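You operate a simulated robot arm through the tools that you are given. There is no shell and no other tool. Be economical: measure what you need, move in short steps, check, and stop when the job is done.

The job below is to be done with a simulated two-armed robot. You get a single attempt, and the scene is never put back.

Task
Switch the hum meter switch on. Put the blue connector on the inside of the panel frame. Put the grey spool on the top of the plug bench away on the top of the long desk. Open the side table drawer. Do these in any order. Set down upright: blue connector.
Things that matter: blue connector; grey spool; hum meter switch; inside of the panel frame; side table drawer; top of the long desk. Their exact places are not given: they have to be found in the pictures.

Only the result counts: the job must be done as asked and must still hold three seconds after the hand-in. Knocking over, shifting, dropping, spilling or breaking anything else fails it.

Robot
Two 7-joint arms with fingered hands on one trunk, on a base that drives. Base frame: it is fixed to the floor where the robot stands at the start and does not move with it; the origin is under the middle of the robot, x ahead of it, y to its left, z up. Readings come in m, degrees, newtons and seconds.
The left shoulder is at the start at [0.034, 0.104, 1.195], the right one opposite. With the tool pointing down near the work surface each hand reaches from about 0.2 to 0.56 m from the robot's upright axis, wherever it stands, measured 20 degrees to its own side. Places, roughly: blue connector (5x5x9 cm) [0.6, -0.5, 0.9]; grey spool (6x6x4 cm) [0.7, -0.8, 0.9]; hum meter switch [0.5, -0.1, 0.9]; inside of the panel frame (14x19 cm) [0.54, 4.12, 0.86]; side table drawer [-5.4, 4.3, 0.6]; top of the long desk [-4.3, -0.5, 0.7]. Payload 2.4 kg a hand.
The tool frame of a hand sits at the grasp point between the pads (the TCP): z along the fingers, y along the line on which they close. The tips reach 0.017 m beyond it. Largest opening 0.088 m; the body of the gripper starts 0.047 m behind the TCP. The gripper is a hand of 2 fingers: y runs from the thumb to the fingers, the wrist lies at [0, 0, -0.165] in the tool frame.
Orientation is that of the tool frame in the base frame, as a unit quaternion [w, x, y, z]. With the fingers straight down and closing along the base's y, the tool's x points along the base's -x, its y along +y and its z along -z.

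Tools
- The arms move only by the tool send_rows. It takes "left_increments", "right_increments" or both (then of equal length, played together; a hand with none holds still); each is a list of rows, each a list of 2 entries, a list of its own where there are three numbers: the shift along the tool's x, y, z in m, then the turn, a rotation vector about the tool's x, y, z in degrees. In form: [[[dx, dy, dz], [ax, ay, az]], ...]. A call has 1 to 20 rows; each row is the pose to reach, as a shift and turn from the pose commanded when the call began, along the tool's axes at that moment. Each row takes 0.2 s and may step no farther than 0.05 m and 8.6 degrees from the row before; otherwise, the whole call is refused. A pose out of reach is approached as far as the arm can. The call stops where the force on the tool passes 40 N (or 10 N more than at its start, if that is more) or the arm is blocked; 0.2 s more then pass. In this call time passes only in rows, and 0.2 s behind the last. It gives the time, the measured TCP pose, the force on the tool (base axes), the opening and the grip force at its end, in the units of the frame above (readings bear some noise), with the torque about the TCP (base axes, N m) and any sound that the robot's microphone picked up, and new pictures: "pictures" is both (left out), scene, wrist or none (wrist: the cameras of the hands that moved).
- Cameras (640 x 400 px; columns grow to the right, rows downward): "scene" is now at [0.103, -0.0345, 1.1547]; the picture's right is [-0.42, -0.91, 0.00], its down [0.22, -0.10, -0.97] and it looks along [0.88, -0.41, 0.25] (base axes); focal length 214 px, centre (320, 200). "left" rides on the left gripper at [-0.05, 0.003, -0.063] in its tool frame; the picture's right is [-0.06, -1.00, 0.00], its down [0.78, -0.05, -0.62] and it looks along [0.62, -0.04, 0.79] (tool axes); focal length 275 px, centre (320, 200). "right" rides on the right gripper at [0.05, 0.003, -0.064] in its tool frame; the picture's right is [-0.06, 1.00, 0.00], its down [-0.78, -0.05, -0.62] and it looks along [-0.62, -0.04, 0.79] (tool axes); focal length 275 px, centre (320, 200).
- lift_body(by): slides the trunk up (or, below 0, down) by that many m; the arms and the scene camera ride with it, the base frame stays. It gives what a move gives, with no picture.
- base_move(legs): drives the robot by 1 to 6 legs, each [ahead, left, turn to the left] in m, m and degrees, along the robot's own axes; the way and the turn of a leg run together, so that a leg with both is an arc; at most 1.5 m and 180 degrees a leg. The arms and the cameras ride along, it lands a little off, and it stops where it bumps. It gives what a move gives, and a new picture of the scene camera.
- set_fingers(finger1, thumb_bend, hand): sets how far each is bent, from 0 (flat) to 100 (curled in); at 30 the hand is open as for a grip, at 70 the pads meet at the TCP. One left out holds its place. A second passes; each finger stops where it meets its share of the squeeze, and holds until it gets a number again. It is the only way to open and close the hand. It gives what a move gives, with no picture; readings hold the bend of each and the force on the fingers (four entries, about 0 where the hand has none), thumb and palm.
- pan_tilt(pan, tilt): turns the head with the scene camera to pan (to the left, within 60 degrees either way) and tilt (down, from -29 to 69), counted from straight ahead of the robot. It gives what a move gives, and a new picture of the scene camera.
- pixel_to_xyz(camera, pixels): for up to 12 pixels [column, row] of the newest picture of that camera ("zoom" is the newest enlarged one), the place [x, y, z] in the base frame of the surface seen there, good to about 0.002 m. No time passes.
- inspect(camera, box): a new picture of the part [left, top, right, bottom] of that camera's present view, enlarged. No time passes.
- hand_in(): hands the job in; it is judged then, once.

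Go step by step. Measure first, check grasps and placings, and put right what went wrong. The budget is 110 turns and 260 pictures, counting those below and the enlarged ones. Unless the task says otherwise, let go and move clear before handing in.

The tools are called as name(argument=value, ...) on one line, values as JSON. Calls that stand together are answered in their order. send_rows: Moves the arms, as the interface text tells. Its arguments: {"type":"object","properties":{"left_increments":{"type":"array","items":{"type":"array"}},"right_increments":{"type":"array","items":{"type":"array"}},"pictures":{"type":"string","enum":["both","scene","wrist","none"]}},"required":[]} The other tools are called the same way: lift_body (by) slides the trunk up or down; set_fingers (finger1, thumb_bend, hand) moves the fingers one by one; base_move (legs) drives the base; pan_tilt (pan, tilt) turns the head that bears the scene camera; pixel_to_xyz (camera, pixels) gives the place of the surface under pixels of a picture; inspect (camera, box) takes an enlarged picture of a part of a camera's view; hand_in () hands the job in.

At the start:

```text
t: 0.0
left_tcp_pos: [0.3552, -0.0281, 1.1663]
left_tool_rot: [0.0, -0.001, 1.0, 0.0]
left_contact_force: [1.0, 1.4, -1.0]
left_wrist_torque: [0.01, 0.01, 0.0]
left_grip_width: 0.0877
left_gripper_force: 0.1
left_shape: jaw
left_bend: [30.0, 30.0]
left_finger forces: [0.1, 0.1, 0.0, 0.0, 0.0, 0.0]
right_tcp_pos: [0.3475, -0.351, 1.1518]
right_tool_rot: [0.0, 0.0, 1.0, 0.0]
right_contact_force: [0.2, -0.2, -0.3]
right_wrist_torque: [-0.01, -0.02, -0.01]
right_grip_width: 0.0877
right_gripper_force: 0.1
right_shape: jaw
right_bend: [30.0, 30.0]
right_finger forces: [0.1, 0.0, 0.0, 0.0, 0.0, 0.0]
trunk travel left (down, up): [-0.425, 0.425]
robot x, y, heading: [-0.0035, -0.0037, -0.1]
head pan, tilt: [-42.3, 33.9]
```

scene: 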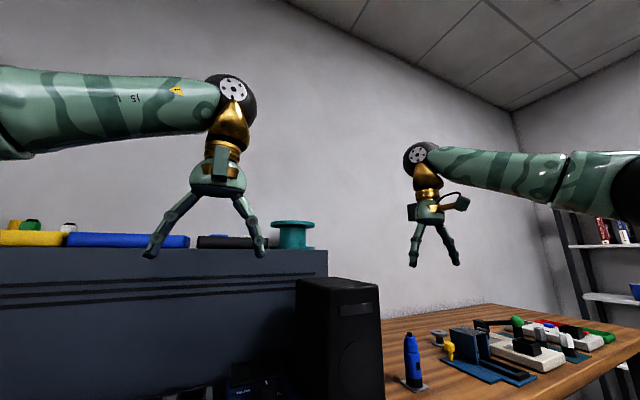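
right: 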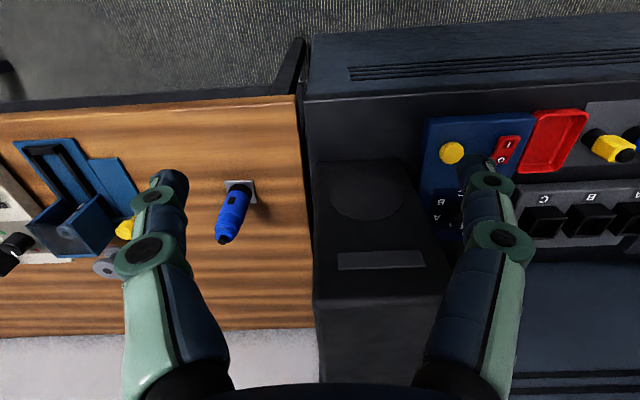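
left: 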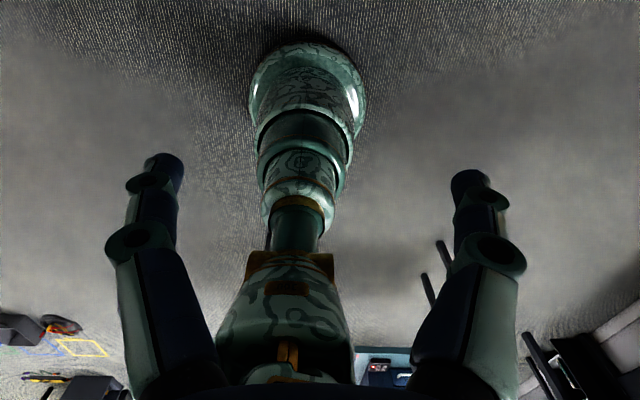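

The scene picture shows the plug bench at right, with the blue connector near (412,360), and a panel straight ahead. I'll turn the head down to see the work surfaces.

pan_tilt(pan=-30, tilt=60)

inspect(camera="right", box=[400, 90, 640, 260])

```text
t: 0.9
left_tcp_pos: [0.3567, -0.0279, 1.1669]
left_tool_rot: [0.0, 0.0, 1.0, -0.001]
left_contact_force: [-0.8, -0.1, -0.1]
left_wrist_torque: [0.01, 0.0, 0.01]
left_grip_width: 0.0879
left_gripper_force: 0.0
left_shape: jaw
left_bend: [30.0, 30.0]
left_finger forces: [0.1, 0.0, 0.1, 0.0, 0.0, 0.0]
right_tcp_pos: [0.3474, -0.3516, 1.1506]
right_tool_rot: [0.0, 0.0, 1.0, 0.0]
right_contact_force: [0.8, 0.4, -0.4]
right_wrist_torque: [0.0, -0.03, -0.01]
right_grip_width: 0.088
right_gripper_force: 0.0
right_shape: jaw
right_bend: [30.0, 30.0]
right_finger forces: [0.0, 0.0, 0.1, 0.1, 0.0, 0.1]
trunk travel left (down, up): [-0.425, 0.425]
robot x, y, heading: [0.0003, -0.0018, -0.0]
head pan, tilt: [-30.0, 60.0]
```

scene: 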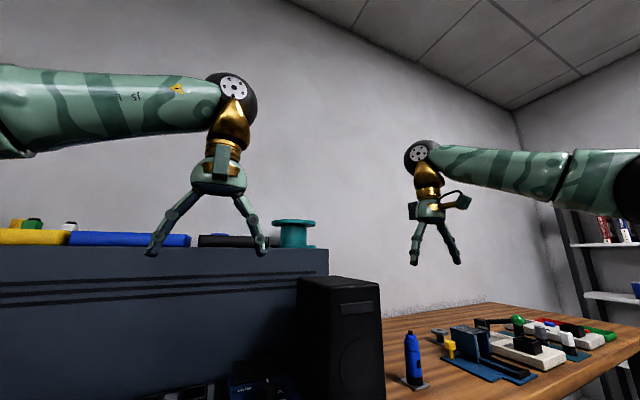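

```text
2.35 times, centred on (520, 175) of right
```

zoom: 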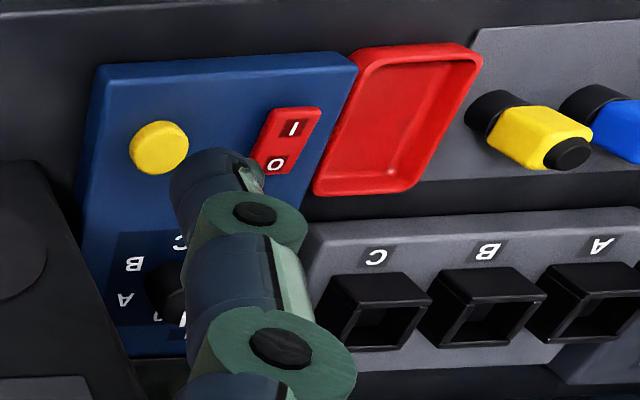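

The scene picture hardly changed even though the head reads -30/60, so the head may be stuck. I'll test it once more.

pan_tilt(pan=20, tilt=40)

```text
t: 2.1
left_tcp_pos: [0.3566, -0.0283, 1.1656]
left_tool_rot: [0.0, -0.001, 1.0, 0.0]
left_contact_force: [-0.4, 0.0, -0.6]
left_wrist_torque: [0.0, -0.01, -0.01]
left_grip_width: 0.0879
left_gripper_force: 0.0
left_shape: jaw
left_bend: [30.0, 30.0]
left_finger forces: [0.0, 0.0, 0.1, 0.1, 0.0, 0.1]
right_tcp_pos: [0.3484, -0.3502, 1.1527]
right_tool_rot: [-0.001, 0.0, 1.0, 0.0]
right_contact_force: [0.2, 0.1, 0.1]
right_wrist_torque: [0.02, -0.04, 0.0]
right_grip_width: 0.0882
right_gripper_force: 0.0
right_shape: jaw
right_bend: [30.0, 30.0]
right_finger forces: [0.1, 0.0, 0.0, 0.1, 0.0, 0.0]
trunk travel left (down, up): [-0.425, 0.425]
robot x, y, heading: [0.0013, -0.0013, -0.1]
head pan, tilt: [20.0, 40.0]
```

scene: 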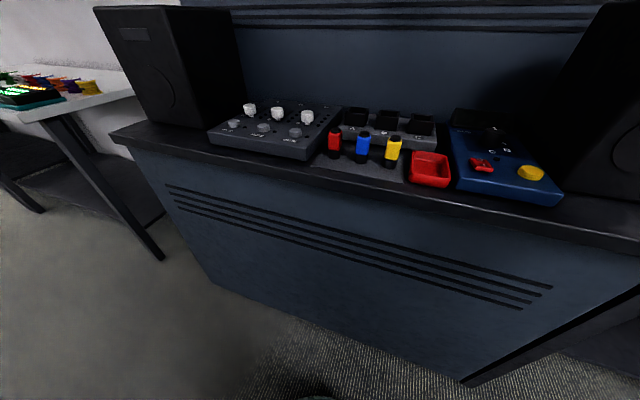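

The head works now and shows the meter bench, with the blue box at (505,165), the red rocker at (480,165) and the yellow knob at (530,173). I'll measure the switch and look closer.

pixel_to_xyz(camera="scene", pixels=[[480, 165], [472, 160], [488, 167], [530, 173], [460, 180], [550, 198], [430, 168], [388, 150], [360, 145], [333, 140], [400, 200], [620, 235]])

inspect(camera="scene", box=[400, 90, 600, 215])

inspect(camera="right", box=[0, 100, 320, 300])

```text
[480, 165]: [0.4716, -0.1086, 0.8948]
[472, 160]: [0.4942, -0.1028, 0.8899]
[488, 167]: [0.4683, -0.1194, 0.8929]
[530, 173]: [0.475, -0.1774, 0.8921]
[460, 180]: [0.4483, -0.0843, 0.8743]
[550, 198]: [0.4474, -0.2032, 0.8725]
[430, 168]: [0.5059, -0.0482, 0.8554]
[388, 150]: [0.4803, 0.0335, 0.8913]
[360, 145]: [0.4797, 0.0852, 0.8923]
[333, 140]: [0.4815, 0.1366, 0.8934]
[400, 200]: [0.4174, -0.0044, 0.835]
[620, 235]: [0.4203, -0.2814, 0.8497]
```

```text
3.20 times, centred on (500, 152) of scene
```

zoom: 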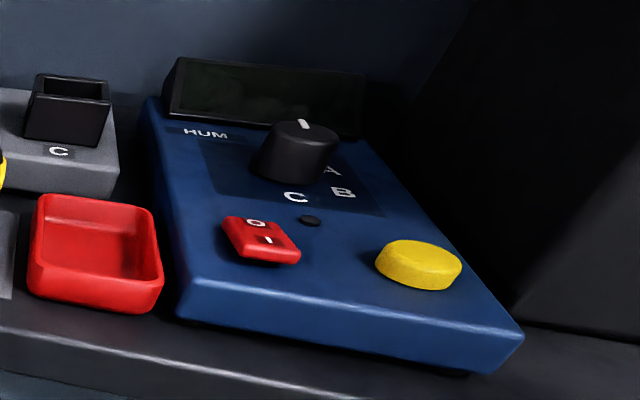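

```text
2.00 times, centred on (160, 200) of right
```

zoom: 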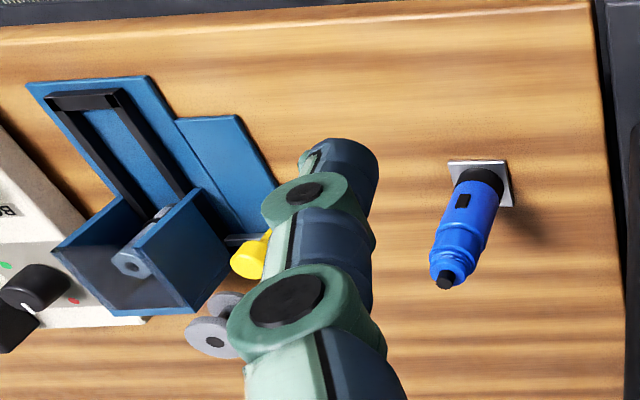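

The HUM box rocker has "O" at the far end and "I" at the near end, zoom (266,240). I'll measure the rocker ends precisely and close the right hand's fingers for pressing.

pixel_to_xyz(camera="zoom", pixels=[[475, 155]])

set_fingers(hand="right", finger1=70, thumb_bend=70)

inspect(camera="scene", box=[455, 145, 519, 185])

```text
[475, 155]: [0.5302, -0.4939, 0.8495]
```

```text
t: 3.1
left_tcp_pos: [0.3554, -0.0278, 1.1663]
left_tool_rot: [0.0, 0.0, 1.0, 0.0]
left_contact_force: [1.0, 0.1, -0.2]
left_wrist_torque: [0.0, 0.0, 0.02]
left_grip_width: 0.088
left_gripper_force: 0.1
left_shape: jaw
left_bend: [30.0, 30.0]
left_finger forces: [0.0, 0.0, 0.0, 0.0, 0.0, 0.1]
right_tcp_pos: [0.3488, -0.3498, 1.1509]
right_tool_rot: [0.0, 0.0, 1.0, 0.001]
right_contact_force: [0.6, 0.3, 0.4]
right_wrist_torque: [-0.02, -0.03, -0.01]
right_grip_width: 0.0001
right_gripper_force: 0.0
right_shape: fingers
right_bend: [70.0, 70.0]
right_finger forces: [0.0, 0.0, 0.0, 0.0, 0.0, 0.0]
trunk travel left (down, up): [-0.425, 0.425]
robot x, y, heading: [0.0013, -0.0006, -0.1]
head pan, tilt: [20.0, 40.0]
```

```text
10.00 times, centred on (487, 165) of scene
```

zoom: 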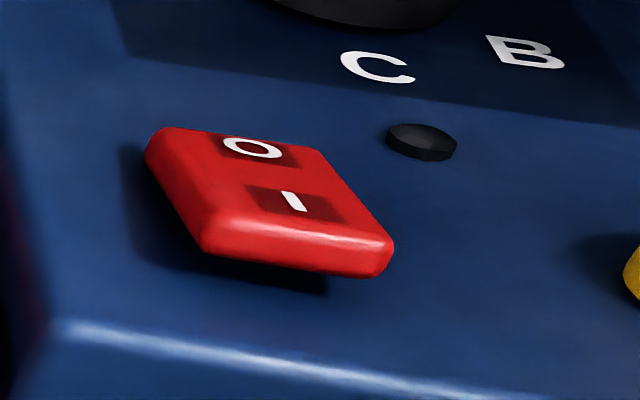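

pixel_to_xyz(camera="zoom", pixels=[[293, 200], [255, 148], [210, 215], [365, 228], [305, 150], [175, 145], [430, 210], [370, 100], [420, 130], [330, 10]])

inspect(camera="right", box=[400, 100, 560, 200])

```text
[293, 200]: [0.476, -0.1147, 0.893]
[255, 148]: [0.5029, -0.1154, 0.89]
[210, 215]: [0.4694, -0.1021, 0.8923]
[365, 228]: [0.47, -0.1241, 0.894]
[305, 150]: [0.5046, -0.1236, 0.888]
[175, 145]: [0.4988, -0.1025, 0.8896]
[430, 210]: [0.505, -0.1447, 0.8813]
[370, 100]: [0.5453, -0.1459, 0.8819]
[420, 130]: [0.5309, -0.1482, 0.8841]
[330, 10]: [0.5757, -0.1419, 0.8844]
```

```text
4.00 times, centred on (480, 150) of right
```

zoom: 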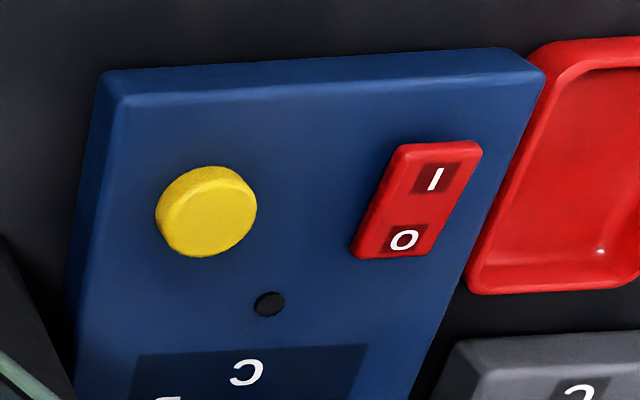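

The rocker runs x 0.466–0.507 at y≈-0.113, and the "I" end is at x≈0.474, z 0.893. I'll move the left hand aside and bring the closed right fingers above the I end.

send_rows(left_increments=[[[0, 0.03, -0.01], [0, 0, 0]], [[0, 0.06, -0.02], [0, 0, 0]], [[0, 0.09, -0.02], [0, 0, 0]], [[0, 0.12, -0.02], [0, 0, 0]], [[0, 0.15, -0.02], [0, 0, 0]], [[0, 0.18, -0.02], [0, 0, 0]], [[0, 0.2, -0.02], [0, 0, 0]], [[0, 0.2, -0.02], [0, 0, 0]], [[0, 0.2, -0.02], [0, 0, 0]], [[0, 0.2, -0.02], [0, 0, 0]]], right_increments=[[[-0.02, 0.04, 0], [0, 0, 0]], [[-0.04, 0.08, 0], [0, 0, 0]], [[-0.06, 0.12, 0], [0, 0, 0]], [[-0.08, 0.16, 0], [0, 0, 0]], [[-0.1, 0.2, 0], [0, 0, 0]], [[-0.124, 0.236, 0], [0, 0, 0]], [[-0.124, 0.236, 0.05], [0, 0, 0]], [[-0.124, 0.236, 0.1], [0, 0, 0]], [[-0.124, 0.236, 0.15], [0, 0, 0]], [[-0.124, 0.236, 0.2], [0, 0, 0]]])

```text
t: 5.3
left_tcp_pos: [0.3556, 0.1725, 1.1851]
left_tool_rot: [0.0, 0.0, 1.0, 0.0]
left_contact_force: [0.8, 0.9, 0.1]
left_wrist_torque: [0.0, -0.03, 0.01]
left_grip_width: 0.0882
left_gripper_force: 0.1
left_shape: jaw
left_bend: [30.0, 30.0]
left_finger forces: [0.0, 0.1, 0.0, 0.0, 0.0, 0.1]
right_tcp_pos: [0.4714, -0.1169, 0.9547]
right_tool_rot: [0.0, 0.001, 1.0, 0.0]
right_contact_force: [-0.4, 0.1, -0.6]
right_wrist_torque: [-0.01, -0.02, 0.03]
right_grip_width: 0.0
right_gripper_force: 0.0
right_shape: fingers
right_bend: [70.0, 70.0]
right_finger forces: [0.0, 0.0, 0.0, 0.1, 0.0, 0.0]
trunk travel left (down, up): [-0.425, 0.425]
robot x, y, heading: [0.0015, 0.0007, 0.0]
head pan, tilt: [20.0, 40.0]
```

scene: 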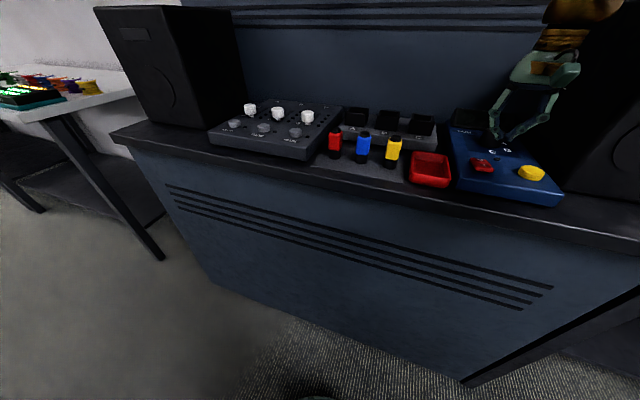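
right: 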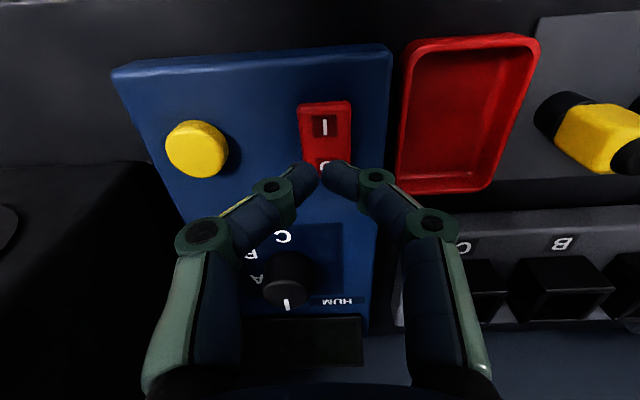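
left: 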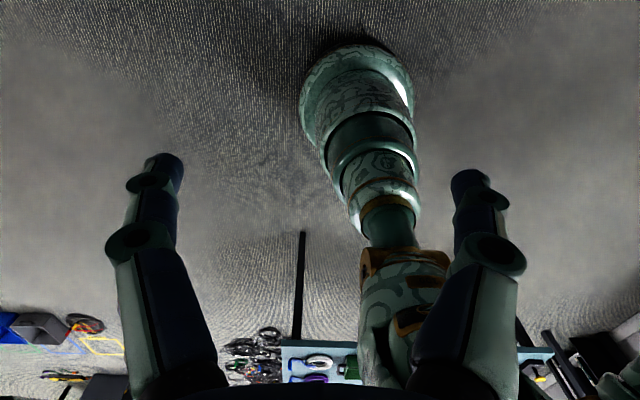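

The fingertips at (322,172) sit just above the rocker. I'll press down slowly at the I end.

send_rows(right_increments=[[[0.002, 0.003, 0.02], [0, 0, 0]], [[0.002, 0.003, 0.035], [0, 0, 0]], [[0.002, 0.003, 0.043], [0, 0, 0]], [[0.002, 0.003, 0.048], [0, 0, 0]], [[0.002, 0.003, 0.052], [0, 0, 0]], [[0.002, 0.003, 0.055], [0, 0, 0]]], pictures="wrist")

```text
t: 6.7
left_tcp_pos: [0.3539, 0.1725, 1.1857]
left_tool_rot: [0.001, 0.0, 1.0, 0.0]
left_contact_force: [0.5, -0.4, 0.5]
left_wrist_torque: [-0.03, 0.0, -0.02]
left_grip_width: 0.088
left_gripper_force: 0.1
left_shape: jaw
left_bend: [30.0, 30.0]
left_finger forces: [0.0, 0.0, 0.0, 0.0, 0.0, 0.0]
right_tcp_pos: [0.4696, -0.1114, 0.9035]
right_tool_rot: [0.006, 0.001, 1.0, 0.002]
right_contact_force: [-7.5, -2.8, 23.3]
right_wrist_torque: [-0.08, 0.06, -0.06]
right_grip_width: 0.0
right_gripper_force: 13.7
right_shape: fingers
right_bend: [73.0, 73.0]
right_finger forces: [10.0, 0.1, 0.0, 0.1, 18.1, 0.0]
trunk travel left (down, up): [-0.425, 0.425]
robot x, y, heading: [-0.0017, 0.0031, 0.2]
head pan, tilt: [20.0, 40.0]
stopped in row 6 (right hand): the force on the tool passed its limit at 42 N (the readings are from after the stop); the commanded pose is now the measured one
```

right: 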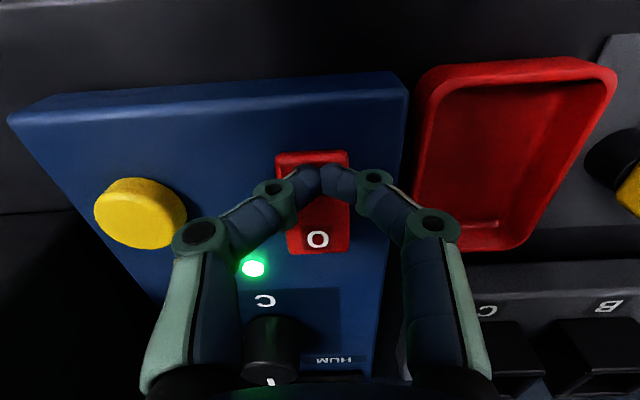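

The green lamp at (252,267) is lit, so the switch is on. I'll lift up, move back over to the right and turn the head to the plug bench.

send_rows(right_increments=[[[0, 0, -0.03], [0, 0, 0]], [[0, 0, -0.08], [0, 0, 0]], [[0, 0, -0.13], [0, 0, 0]], [[0, 0, -0.18], [0, 0, 0]], [[0, 0, -0.23], [0, 0, 0]], [[0.03, -0.04, -0.25], [0, 0, 0]], [[0.06, -0.08, -0.25], [0, 0, 0]], [[0.09, -0.12, -0.25], [0, 0, 0]], [[0.12, -0.16, -0.25], [0, 0, 0]], [[0.12, -0.2, -0.25], [0, 0, 0]], [[0.12, -0.24, -0.25], [0, 0, 0]]], pictures="none")

set_fingers(hand="right", finger1=30, thumb_bend=30)

pan_tilt(pan=-45, tilt=45)

```text
refused: row 6 steps farther than a row can; nothing moved
```

```text
t: 7.7
left_tcp_pos: [0.3546, 0.1733, 1.1858]
left_tool_rot: [0.001, 0.0, 1.0, -0.001]
left_contact_force: [-0.7, 0.1, 0.3]
left_wrist_torque: [0.0, 0.01, -0.01]
left_grip_width: 0.088
left_gripper_force: 0.1
left_shape: jaw
left_bend: [30.0, 30.0]
left_finger forces: [0.0, 0.1, 0.0, 0.1, 0.0, 0.0]
right_tcp_pos: [0.4697, -0.1105, 0.9015]
right_tool_rot: [0.004, 0.0, 1.0, 0.0]
right_contact_force: [-1.5, 8.9, 26.0]
right_wrist_torque: [-0.11, -0.07, 0.03]
right_grip_width: 0.0453
right_gripper_force: 12.7
right_shape: fingers
right_bend: [30.0, 59.0]
right_finger forces: [0.0, 0.1, 0.0, 0.1, 25.5, 0.0]
trunk travel left (down, up): [-0.425, 0.425]
robot x, y, heading: [0.0028, 0.0015, 0.1]
head pan, tilt: [20.0, 40.0]
```

```text
t: 9.0
left_tcp_pos: [0.3541, 0.1733, 1.1858]
left_tool_rot: [0.001, 0.0, 1.0, -0.001]
left_contact_force: [-0.4, -0.3, -0.7]
left_wrist_torque: [-0.01, -0.03, -0.02]
left_grip_width: 0.0878
left_gripper_force: 0.2
left_shape: jaw
left_bend: [30.0, 30.0]
left_finger forces: [0.0, 0.0, 0.0, 0.0, 0.1, 0.0]
right_tcp_pos: [0.4709, -0.1109, 0.9026]
right_tool_rot: [0.004, 0.001, 1.0, 0.001]
right_contact_force: [-2.1, 8.8, 24.8]
right_wrist_torque: [-0.11, -0.02, 0.0]
right_grip_width: 0.046
right_gripper_force: 12.4
right_shape: fingers
right_bend: [30.0, 59.0]
right_finger forces: [0.0, 0.0, 0.0, 0.0, 24.5, 0.0]
trunk travel left (down, up): [-0.425, 0.425]
robot x, y, heading: [-0.0034, 0.0008, -0.0]
head pan, tilt: [-45.0, 45.0]
```

scene: 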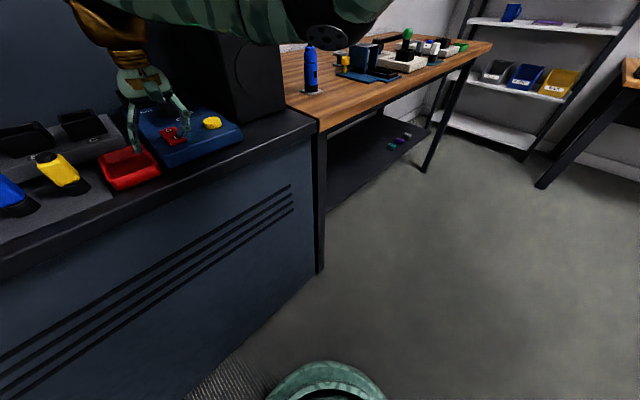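

My retract was refused (row 6 was too long), yet the fingers opened in place; a finger is near the red tray at (130,165). I'll lift straight up now and check.

send_rows(right_increments=[[[0, 0, -0.02], [0, 0, 0]], [[0, 0, -0.06], [0, 0, 0]], [[0, 0, -0.11], [0, 0, 0]], [[0, 0, -0.16], [0, 0, 0]], [[0, 0, -0.21], [0, 0, 0]], [[0, 0, -0.25], [0, 0, 0]]])

inspect(camera="scene", box=[80, 80, 272, 200])

```text
t: 10.4
left_tcp_pos: [0.3574, 0.1713, 1.1845]
left_tool_rot: [0.0, -0.001, 1.0, -0.001]
left_contact_force: [-0.2, -0.1, -0.1]
left_wrist_torque: [-0.01, -0.02, 0.03]
left_grip_width: 0.088
left_gripper_force: 0.0
left_shape: jaw
left_bend: [30.0, 30.0]
left_finger forces: [0.1, 0.0, 0.1, 0.1, 0.0, 0.0]
right_tcp_pos: [0.4708, -0.1112, 1.1502]
right_tool_rot: [0.003, 0.001, 1.0, 0.002]
right_contact_force: [0.1, -0.1, 0.1]
right_wrist_torque: [0.01, 0.01, -0.03]
right_grip_width: 0.0839
right_gripper_force: 0.0
right_shape: fingers
right_bend: [30.0, 30.0]
right_finger forces: [0.1, 0.1, 0.0, 0.0, 0.0, 0.0]
trunk travel left (down, up): [-0.425, 0.425]
robot x, y, heading: [-0.002, -0.0025, 0.0]
head pan, tilt: [-45.0, 45.0]
```

scene: 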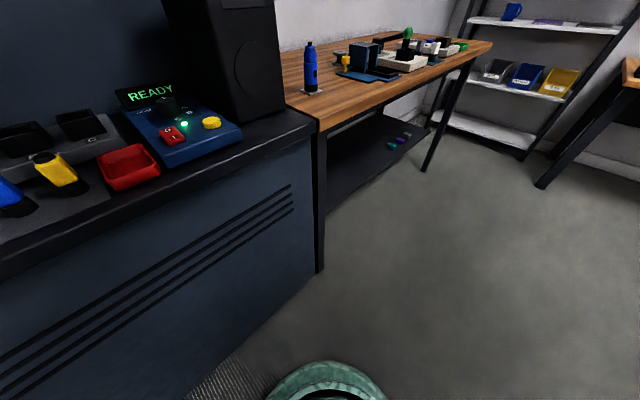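
right: 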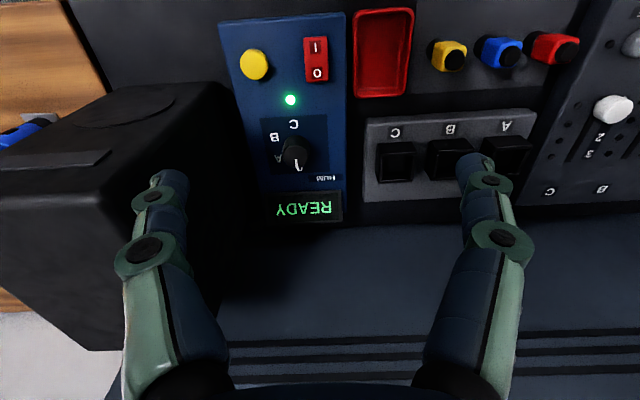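

```text
3.33 times, centred on (176, 140) of scene
```

zoom: 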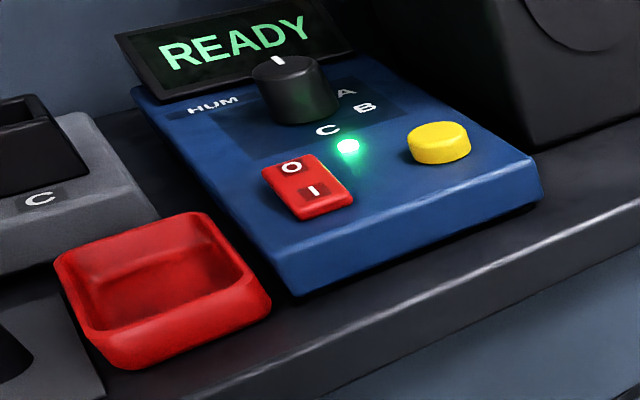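

The meter reads READY with the lamp lit, so the switch is done and the tray is unmoved. Next I'll look at the plug bench.

inspect(camera="scene", box=[280, 20, 480, 145])

pixel_to_xyz(camera="scene", pixels=[[310, 52], [310, 75], [312, 90], [320, 92], [320, 127], [492, 44], [345, 60], [356, 75], [398, 62], [285, 85], [270, 100], [340, 48]])

```text
3.20 times, centred on (380, 82) of scene
```

zoom: 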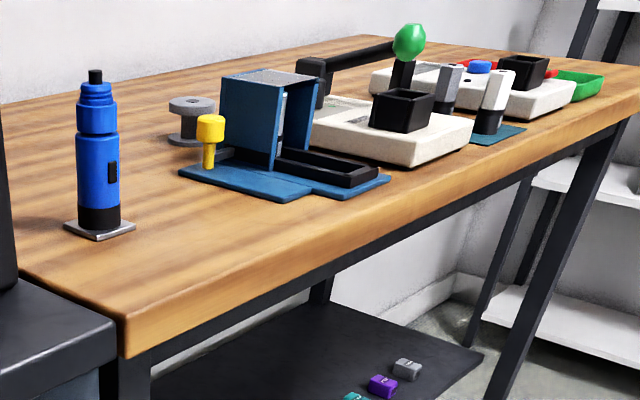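

```text
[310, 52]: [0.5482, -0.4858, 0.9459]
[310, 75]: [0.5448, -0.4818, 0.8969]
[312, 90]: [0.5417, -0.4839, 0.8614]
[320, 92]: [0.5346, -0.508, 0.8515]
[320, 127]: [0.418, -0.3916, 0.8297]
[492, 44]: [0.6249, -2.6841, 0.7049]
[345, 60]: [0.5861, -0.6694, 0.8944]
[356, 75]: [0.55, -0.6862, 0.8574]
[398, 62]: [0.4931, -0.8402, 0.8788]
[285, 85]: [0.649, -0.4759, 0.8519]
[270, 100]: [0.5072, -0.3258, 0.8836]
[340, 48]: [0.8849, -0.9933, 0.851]
```

The connector stands on a small base plate at about (0.545,-0.49), and the grey spool is at zoom (190,118) behind the blue plate. I'll measure both.

pixel_to_xyz(camera="zoom", pixels=[[190, 103], [172, 107], [212, 107], [190, 126], [185, 140], [95, 72], [95, 98], [100, 160], [100, 220], [68, 232], [133, 227], [100, 240]])

inspect(camera="scene", box=[285, 30, 381, 100])

```text
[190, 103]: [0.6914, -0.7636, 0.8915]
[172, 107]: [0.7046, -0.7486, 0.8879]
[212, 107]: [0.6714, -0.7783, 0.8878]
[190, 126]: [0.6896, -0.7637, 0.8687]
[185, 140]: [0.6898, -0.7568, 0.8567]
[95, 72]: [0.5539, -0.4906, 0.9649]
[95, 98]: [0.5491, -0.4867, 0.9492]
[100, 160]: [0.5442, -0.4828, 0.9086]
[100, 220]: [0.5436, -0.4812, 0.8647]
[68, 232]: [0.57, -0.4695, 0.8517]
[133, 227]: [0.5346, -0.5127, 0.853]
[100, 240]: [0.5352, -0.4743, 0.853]
```

```text
5.71 times, centred on (333, 65) of scene
```

zoom: 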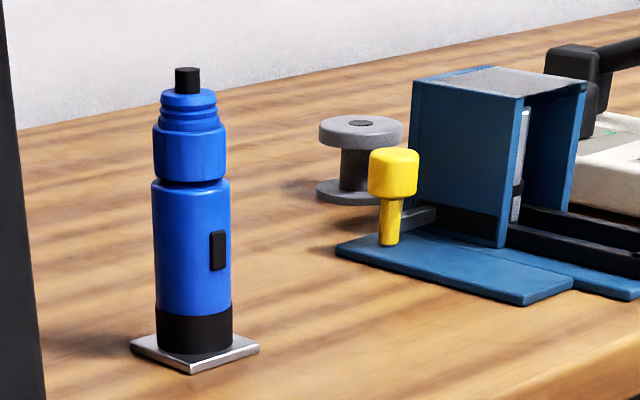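

The connector centre is about (0.559,-0.497) with a body about 4.2 cm wide, and the spool is at about (0.70,-0.77), top z 0.892. I'll pull the right arm back clear of the speaker and drive right so both are in reach.

send_rows(right_increments=[[[0.03, -0.03, -0.005], [0, 0, 0]], [[0.06, -0.06, -0.01], [0, 0, 0]], [[0.09, -0.09, -0.015], [0, 0, 0]], [[0.12, -0.12, -0.02], [0, 0, 0]], [[0.14, -0.15, -0.025], [0, 0, 0]], [[0.15, -0.18, -0.03], [0, 0, 0]], [[0.15, -0.22, -0.03], [0, 0, 0]]], pictures="none")

base_move(legs=[[0, -0.62, 0]])

```text
t: 12.0
left_tcp_pos: [0.3551, 0.1719, 1.1855]
left_tool_rot: [0.0, 0.0, 1.0, 0.0]
left_contact_force: [0.1, 0.2, 0.3]
left_wrist_torque: [-0.02, 0.05, 0.01]
left_grip_width: 0.0879
left_gripper_force: 0.1
left_shape: jaw
left_bend: [30.0, 30.0]
left_finger forces: [0.0, 0.1, 0.1, 0.0, 0.0, 0.0]
right_tcp_pos: [0.318, -0.3328, 1.1796]
right_tool_rot: [0.004, 0.002, 1.0, 0.002]
right_contact_force: [-0.8, 0.3, -0.3]
right_wrist_torque: [0.01, -0.02, -0.02]
right_grip_width: 0.0835
right_gripper_force: 0.0
right_shape: fingers
right_bend: [30.0, 30.0]
right_finger forces: [0.1, 0.1, 0.0, 0.0, 0.1, 0.0]
trunk travel left (down, up): [-0.425, 0.425]
robot x, y, heading: [-0.0017, -0.0006, 0.0]
head pan, tilt: [-45.0, 45.0]
```

```text
t: 15.5
left_tcp_pos: [0.3563, -0.4423, 1.1866]
left_tool_rot: [0.0, -0.004, 1.0, 0.0]
left_contact_force: [0.0, 0.1, 0.7]
left_wrist_torque: [0.01, 0.01, 0.0]
left_grip_width: 0.0879
left_gripper_force: 0.0
left_shape: jaw
left_bend: [30.0, 30.0]
left_finger forces: [0.1, 0.0, 0.0, 0.0, 0.1, 0.0]
right_tcp_pos: [0.3218, -0.9465, 1.1794]
right_tool_rot: [0.004, -0.003, 1.0, 0.002]
right_contact_force: [0.6, 0.4, -0.2]
right_wrist_torque: [-0.03, 0.0, 0.04]
right_grip_width: 0.0833
right_gripper_force: 0.0
right_shape: fingers
right_bend: [30.0, 30.0]
right_finger forces: [0.1, 0.0, 0.1, 0.0, 0.0, 0.1]
trunk travel left (down, up): [-0.425, 0.425]
robot x, y, heading: [0.0009, -0.6171, 0.3]
head pan, tilt: [-45.0, 45.0]
```

scene: 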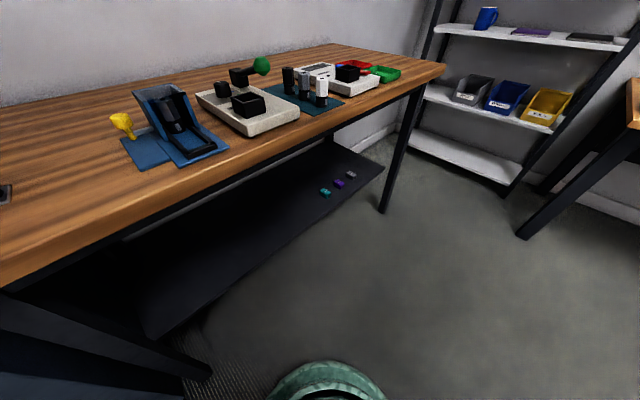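

I'll turn the head to face the bench and see both objects from here.

pan_tilt(pan=0, tilt=48)

inspect(camera="left", box=[0, 0, 640, 400])

```text
t: 16.6
left_tcp_pos: [0.3564, -0.4421, 1.185]
left_tool_rot: [0.0, -0.004, 1.0, 0.0]
left_contact_force: [-0.6, -0.3, 0.2]
left_wrist_torque: [0.0, -0.02, 0.04]
left_grip_width: 0.0879
left_gripper_force: 0.0
left_shape: jaw
left_bend: [30.0, 30.0]
left_finger forces: [0.0, 0.0, 0.0, 0.0, 0.0, 0.0]
right_tcp_pos: [0.3223, -0.9459, 1.1789]
right_tool_rot: [0.004, -0.003, 1.0, 0.002]
right_contact_force: [1.0, -1.1, 0.0]
right_wrist_torque: [0.0, -0.03, 0.01]
right_grip_width: 0.0838
right_gripper_force: 0.1
right_shape: fingers
right_bend: [30.0, 30.0]
right_finger forces: [0.0, 0.0, 0.1, 0.0, 0.0, 0.0]
trunk travel left (down, up): [-0.425, 0.425]
robot x, y, heading: [-0.0003, -0.6179, 0.4]
head pan, tilt: [0.0, 48.0]
```

scene: 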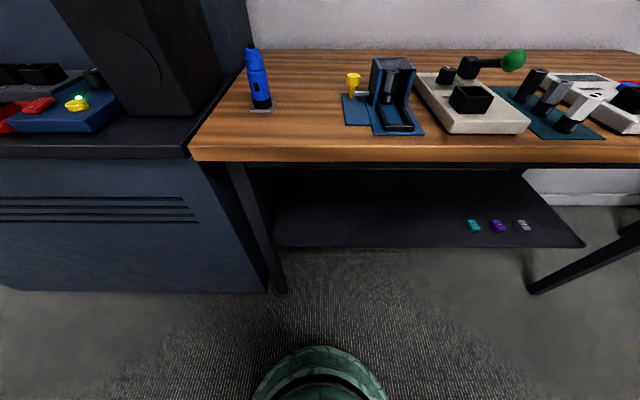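

```text
1.00 times, centred on (320, 200) of left (not enlarged: the box is as wide or as high as the picture)
```

zoom: 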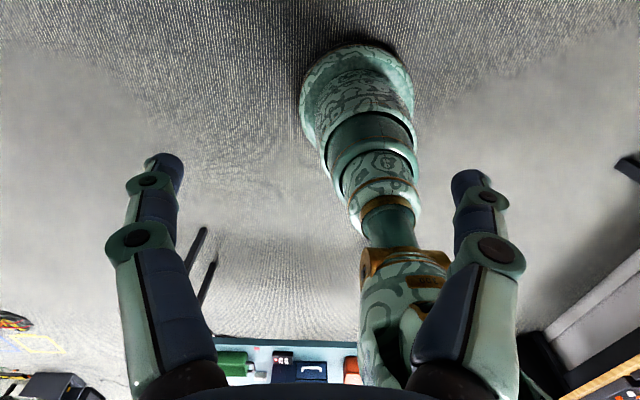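

The connector is at (258,80), and the spool is hidden behind the blue jig at (390,90). I'll measure the clearances.

pixel_to_xyz(camera="scene", pixels=[[320, 348], [400, 160], [400, 247], [220, 75], [200, 10], [180, 112], [196, 140], [252, 52], [258, 85], [250, 109], [352, 76], [392, 62]])

inspect(camera="scene", box=[230, 40, 430, 165])

```text
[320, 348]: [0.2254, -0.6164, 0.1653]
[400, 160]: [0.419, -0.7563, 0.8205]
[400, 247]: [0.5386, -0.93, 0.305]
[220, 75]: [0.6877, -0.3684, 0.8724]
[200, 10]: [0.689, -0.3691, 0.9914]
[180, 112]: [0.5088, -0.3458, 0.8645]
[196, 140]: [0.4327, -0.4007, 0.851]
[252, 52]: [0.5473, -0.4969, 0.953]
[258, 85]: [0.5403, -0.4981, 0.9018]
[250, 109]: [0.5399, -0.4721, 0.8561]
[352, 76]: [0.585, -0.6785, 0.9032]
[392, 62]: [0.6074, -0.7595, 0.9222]
```

```text
3.20 times, centred on (330, 102) of scene
```

zoom: 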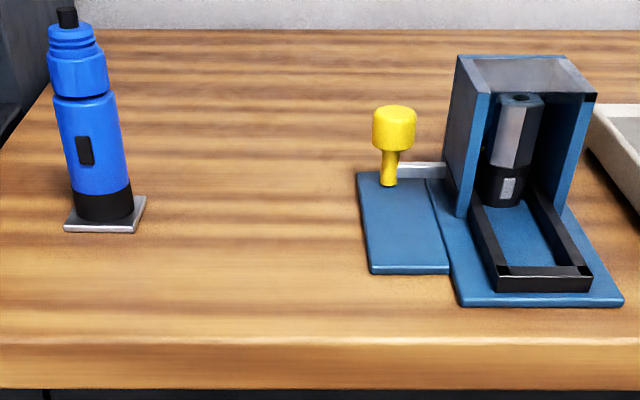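

The base front is at x 0.225 and the bench edge at 0.419 with open space below. I'll drive 0.15 ahead.

base_move(legs=[[0.15, -0.02, 0]])

inspect(camera="right", box=[0, 0, 640, 400])

```text
t: 18.0
left_tcp_pos: [0.5081, -0.46, 1.1849]
left_tool_rot: [0.0, -0.006, 1.0, 0.0]
left_contact_force: [-0.3, -0.2, -0.1]
left_wrist_torque: [0.02, -0.02, -0.03]
left_grip_width: 0.088
left_gripper_force: 0.1
left_shape: jaw
left_bend: [30.0, 30.0]
left_finger forces: [0.0, 0.0, 0.0, 0.1, 0.0, 0.0]
right_tcp_pos: [0.4737, -0.9645, 1.1781]
right_tool_rot: [0.004, -0.005, 1.0, 0.001]
right_contact_force: [-0.1, 0.1, 0.4]
right_wrist_torque: [0.01, -0.02, 0.0]
right_grip_width: 0.0837
right_gripper_force: 0.1
right_shape: fingers
right_bend: [30.0, 30.0]
right_finger forces: [0.0, 0.0, 0.0, 0.0, 0.0, 0.1]
trunk travel left (down, up): [-0.425, 0.425]
robot x, y, heading: [0.1561, -0.6342, 0.3]
head pan, tilt: [0.0, 48.0]
```

scene: 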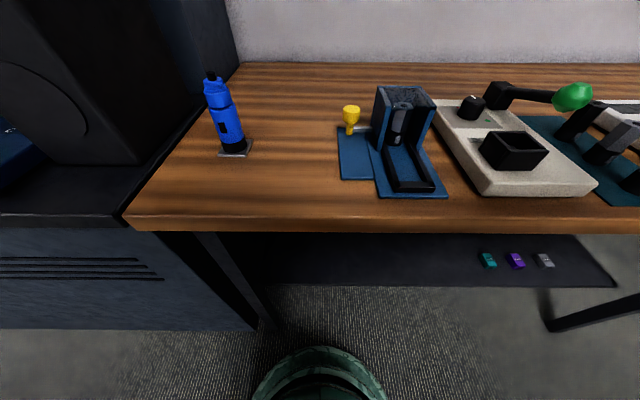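

```text
1.00 times, centred on (320, 200) of right (not enlarged: the box is as wide or as high as the picture)
```

zoom: 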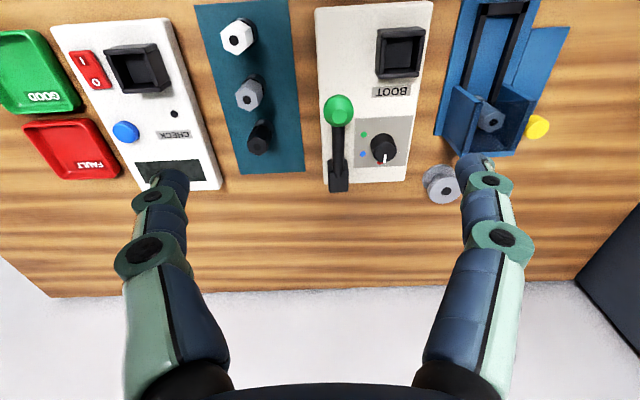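

The spool is visible from the right wrist at (440,183), left of the handle lever at (340,150) in this view. I'll measure its position.

pixel_to_xyz(camera="zoom", pixels=[[445, 190], [432, 172], [455, 200], [430, 195], [340, 180], [400, 170], [480, 150], [520, 100], [460, 110], [385, 140], [345, 105]])

pixel_to_xyz(camera="scene", pixels=[[210, 78], [213, 95], [228, 130], [233, 150], [220, 150], [250, 148], [237, 140], [200, 70]])

inspect(camera="right", box=[380, 100, 540, 200])

```text
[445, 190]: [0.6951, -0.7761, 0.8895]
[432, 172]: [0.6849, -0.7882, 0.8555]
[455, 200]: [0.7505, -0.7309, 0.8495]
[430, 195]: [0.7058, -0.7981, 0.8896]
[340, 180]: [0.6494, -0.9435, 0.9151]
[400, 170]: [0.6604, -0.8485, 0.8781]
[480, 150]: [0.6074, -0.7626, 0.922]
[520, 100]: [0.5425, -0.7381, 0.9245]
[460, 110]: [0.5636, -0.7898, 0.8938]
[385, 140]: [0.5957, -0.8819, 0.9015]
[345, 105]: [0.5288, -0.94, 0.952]
```

```text
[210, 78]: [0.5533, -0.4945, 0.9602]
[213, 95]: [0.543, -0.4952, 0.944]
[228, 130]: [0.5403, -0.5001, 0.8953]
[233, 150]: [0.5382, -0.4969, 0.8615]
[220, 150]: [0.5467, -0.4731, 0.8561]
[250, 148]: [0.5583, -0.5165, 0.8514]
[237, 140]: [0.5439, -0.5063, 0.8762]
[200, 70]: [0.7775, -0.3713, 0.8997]
```

```text
4.00 times, centred on (460, 150) of right
```

zoom: 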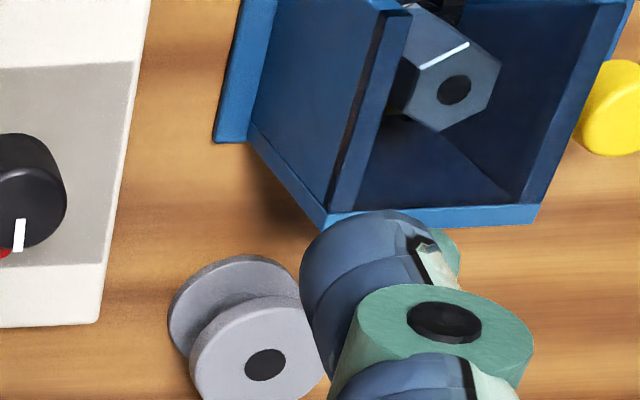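

The spool centre is about (0.697,-0.775) with its top at 0.890, and the connector axis is about (0.561,-0.496). I'll bring both hands above their objects.

send_rows(right_increments=[[[-0.037, 0.032, 0], [0, 0, 0]], [[-0.074, 0.064, 0], [0, 0, 0]], [[-0.111, 0.096, 0], [0, 0, 0]], [[-0.148, 0.128, 0], [0, 0, 0]], [[-0.185, 0.16, 0], [0, 0, 0]], [[-0.223, 0.19, 0], [0, 0, 0]], [[-0.223, 0.19, 0.04], [0, 0, 0]], [[-0.223, 0.19, 0.08], [0, 0, 0]], [[-0.223, 0.19, 0.12], [0, 0, 0]], [[-0.223, 0.19, 0.16], [0, 0, 0]]], left_increments=[[[-0.01, -0.006, 0], [0, 0, 0]], [[-0.02, -0.012, 0], [0, 0, 0]], [[-0.03, -0.018, 0], [0, 0, 0]], [[-0.04, -0.024, 0], [0, 0, 0]], [[-0.05, -0.03, 0], [0, 0, 0]], [[-0.053, -0.036, 0], [0, 0, 0]], [[-0.053, -0.036, 0.04], [0, 0, 0]], [[-0.053, -0.036, 0.08], [0, 0, 0]], [[-0.053, -0.036, 0.12], [0, 0, 0]], [[-0.053, -0.036, 0.155], [0, 0, 0]]])

```text
t: 20.2
left_tcp_pos: [0.5587, -0.495, 1.0317]
left_tool_rot: [-0.001, -0.005, 1.0, 0.0]
left_contact_force: [0.1, -1.1, -0.6]
left_wrist_torque: [0.01, -0.03, 0.0]
left_grip_width: 0.088
left_gripper_force: 0.0
left_shape: jaw
left_bend: [30.0, 30.0]
left_finger forces: [0.0, 0.0, 0.0, 0.0, 0.0, 0.0]
right_tcp_pos: [0.694, -0.77, 1.0222]
right_tool_rot: [0.003, -0.004, 1.0, 0.002]
right_contact_force: [-0.1, -0.1, -0.2]
right_wrist_torque: [0.0, 0.0, 0.0]
right_grip_width: 0.0838
right_gripper_force: 0.0
right_shape: fingers
right_bend: [30.0, 30.0]
right_finger forces: [0.0, 0.0, 0.1, 0.0, 0.0, 0.0]
right hand out of reach, approached as far as the arm can: row 6
trunk travel left (down, up): [-0.425, 0.425]
robot x, y, heading: [0.1528, -0.6395, 0.5]
head pan, tilt: [0.0, 48.0]
```

scene: 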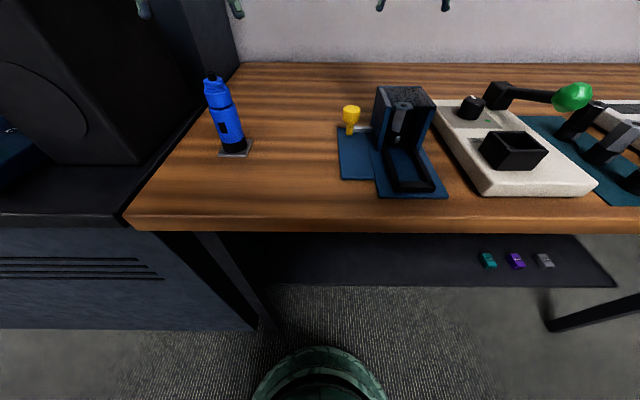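
right: 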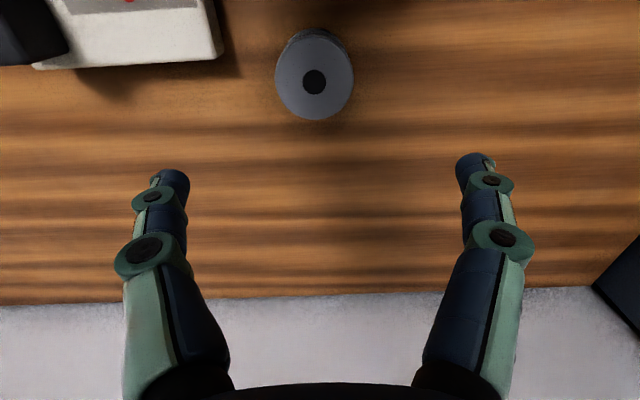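
left: 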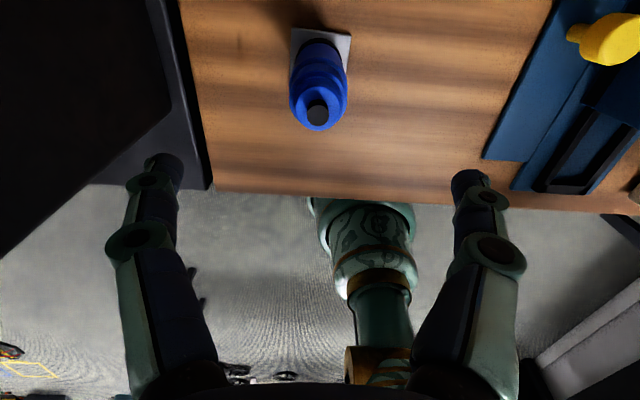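

The spool is at (314,80) in the right view and the connector nub at (318,112) in the left view. I'll measure both to fine-align.

pixel_to_xyz(camera="right", pixels=[[300, 85], [330, 85], [278, 82], [350, 82], [314, 116], [222, 40], [314, 60]])

pixel_to_xyz(camera="left", pixels=[[318, 112], [318, 128], [318, 95], [292, 85], [345, 85], [318, 60]])

```text
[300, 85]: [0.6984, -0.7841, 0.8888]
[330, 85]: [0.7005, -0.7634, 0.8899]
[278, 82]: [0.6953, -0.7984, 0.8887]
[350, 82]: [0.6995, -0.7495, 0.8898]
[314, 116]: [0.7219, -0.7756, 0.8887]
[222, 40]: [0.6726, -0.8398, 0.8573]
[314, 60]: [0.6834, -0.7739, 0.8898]
```

```text
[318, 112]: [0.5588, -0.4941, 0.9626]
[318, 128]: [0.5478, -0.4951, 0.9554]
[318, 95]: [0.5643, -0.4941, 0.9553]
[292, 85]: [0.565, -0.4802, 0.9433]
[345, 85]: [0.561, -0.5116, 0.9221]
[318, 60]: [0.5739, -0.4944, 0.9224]
```

Both hands align within 4 mm. I'll lower them: right to TCP z 0.871, left to z 0.920.

send_rows(right_increments=[[[-0.003, -0.004, 0.04], [0, 0, 0]], [[-0.003, -0.004, 0.08], [0, 0, 0]], [[-0.003, -0.004, 0.11], [0, 0, 0]], [[-0.003, -0.004, 0.13], [0, 0, 0]], [[-0.003, -0.004, 0.142], [0, 0, 0]], [[-0.003, -0.004, 0.15], [0, 0, 0]]], left_increments=[[[0, 0, 0.03], [0, 0, 0]], [[0, 0, 0.055], [0, 0, 0]], [[0, 0, 0.075], [0, 0, 0]], [[0, 0, 0.09], [0, 0, 0]], [[0, 0, 0.102], [0, 0, 0]], [[0, 0, 0.111], [0, 0, 0]]])

```text
t: 21.6
left_tcp_pos: [0.5601, -0.4962, 0.9192]
left_tool_rot: [0.0, -0.006, 1.0, 0.0]
left_contact_force: [-0.4, 0.8, -0.3]
left_wrist_torque: [0.0, -0.01, 0.03]
left_grip_width: 0.0878
left_gripper_force: 0.1
left_shape: jaw
left_bend: [30.0, 30.0]
left_finger forces: [0.0, 0.0, 0.0, 0.0, 0.1, 0.0]
right_tcp_pos: [0.6861, -0.7762, 0.8753]
right_tool_rot: [0.004, -0.004, 1.0, 0.001]
right_contact_force: [0.2, 0.2, 0.3]
right_wrist_torque: [-0.01, 0.02, -0.01]
right_grip_width: 0.0837
right_gripper_force: 0.1
right_shape: fingers
right_bend: [30.0, 30.0]
right_finger forces: [0.0, 0.0, 0.0, 0.1, 0.0, 0.0]
right hand out of reach, approached as far as the arm can: row 3, 4, 5, 6
trunk travel left (down, up): [-0.425, 0.425]
robot x, y, heading: [0.1519, -0.6345, 0.5]
head pan, tilt: [0.0, 48.0]
```

scene: 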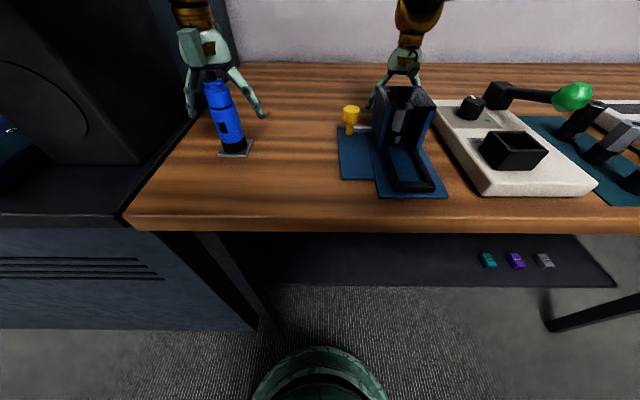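
right: 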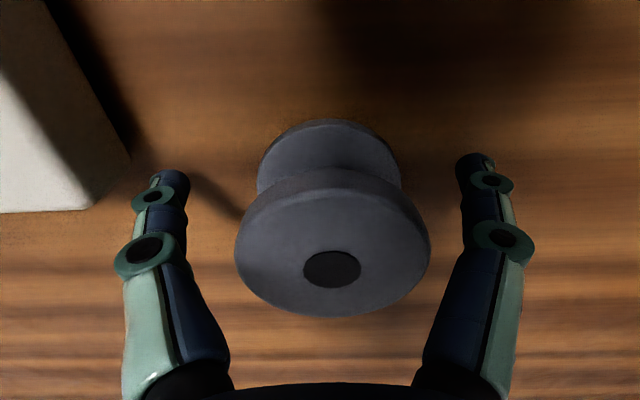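
left: 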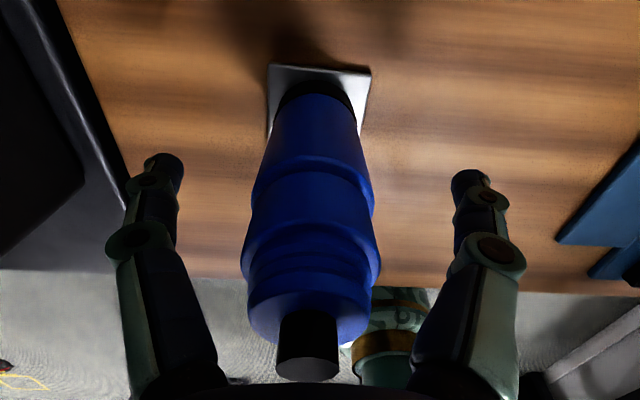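

The left hand is fine around the connector, but the right one is about 11 mm short of the spool in x because of reach. I'll tilt the right hand forward about its y-axis to gain reach.

send_rows(right_increments=[[[0, 0, 0], [0, -7, 0]], [[0, 0, 0], [0, -14, 0]], [[0, 0, 0], [0, -14, 0]]], pictures="wrist")

set_fingers(hand="left", finger1=70, thumb_bend=70)

```text
t: 22.2
left_tcp_pos: [0.5605, -0.4961, 0.9194]
left_tool_rot: [0.0, -0.006, 1.0, 0.0]
left_contact_force: [-1.0, -0.7, 0.0]
left_wrist_torque: [0.04, 0.02, 0.0]
left_grip_width: 0.0882
left_gripper_force: 0.0
left_shape: jaw
left_bend: [30.0, 30.0]
left_finger forces: [0.0, 0.1, 0.1, 0.0, 0.0, 0.0]
right_tcp_pos: [0.6914, -0.7783, 0.8805]
right_tool_rot: [0.125, -0.004, 0.992, 0.001]
right_contact_force: [3.2, -2.1, 5.3]
right_wrist_torque: [0.1, 0.56, 0.1]
right_grip_width: 0.0838
right_gripper_force: 0.0
right_shape: fingers
right_bend: [30.0, 30.0]
right_finger forces: [0.0, 0.0, 0.1, 0.1, 0.0, 0.0]
trunk travel left (down, up): [-0.425, 0.425]
robot x, y, heading: [0.1559, -0.6403, 0.5]
head pan, tilt: [0.0, 48.0]
stopped in row 3 (right hand): the force on the tool passed its limit at 53 N (the readings are from after the stop); the commanded pose is now the measured one
```

right: 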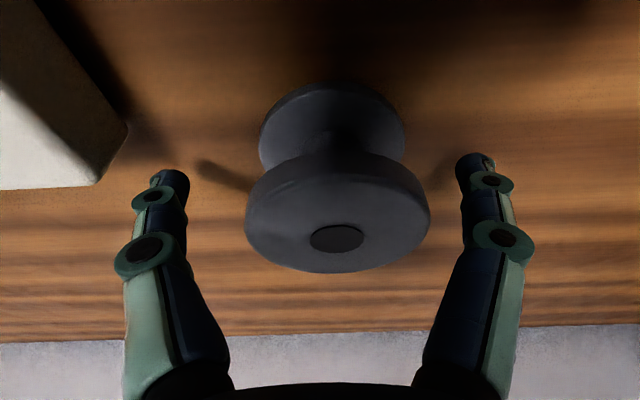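

```text
t: 23.2
left_tcp_pos: [0.5603, -0.4958, 0.9187]
left_tool_rot: [0.001, -0.004, 1.0, 0.0]
left_contact_force: [-0.2, -0.3, -0.5]
left_wrist_torque: [-0.01, -0.03, -0.02]
left_grip_width: 0.0259
left_gripper_force: 6.7
left_shape: fingers
left_bend: [55.0, 63.0]
left_finger forces: [6.5, 0.0, 0.0, 0.0, 6.8, 0.1]
right_tcp_pos: [0.6906, -0.777, 0.8799]
right_tool_rot: [0.125, -0.004, 0.992, 0.002]
right_contact_force: [7.1, -2.8, 14.1]
right_wrist_torque: [0.21, 1.37, 0.23]
right_grip_width: 0.0838
right_gripper_force: 0.0
right_shape: fingers
right_bend: [30.0, 30.0]
right_finger forces: [0.0, 0.1, 0.0, 0.0, 0.1, 0.0]
trunk travel left (down, up): [-0.425, 0.425]
robot x, y, heading: [0.1516, -0.6336, 0.3]
head pan, tilt: [0.0, 48.0]
```

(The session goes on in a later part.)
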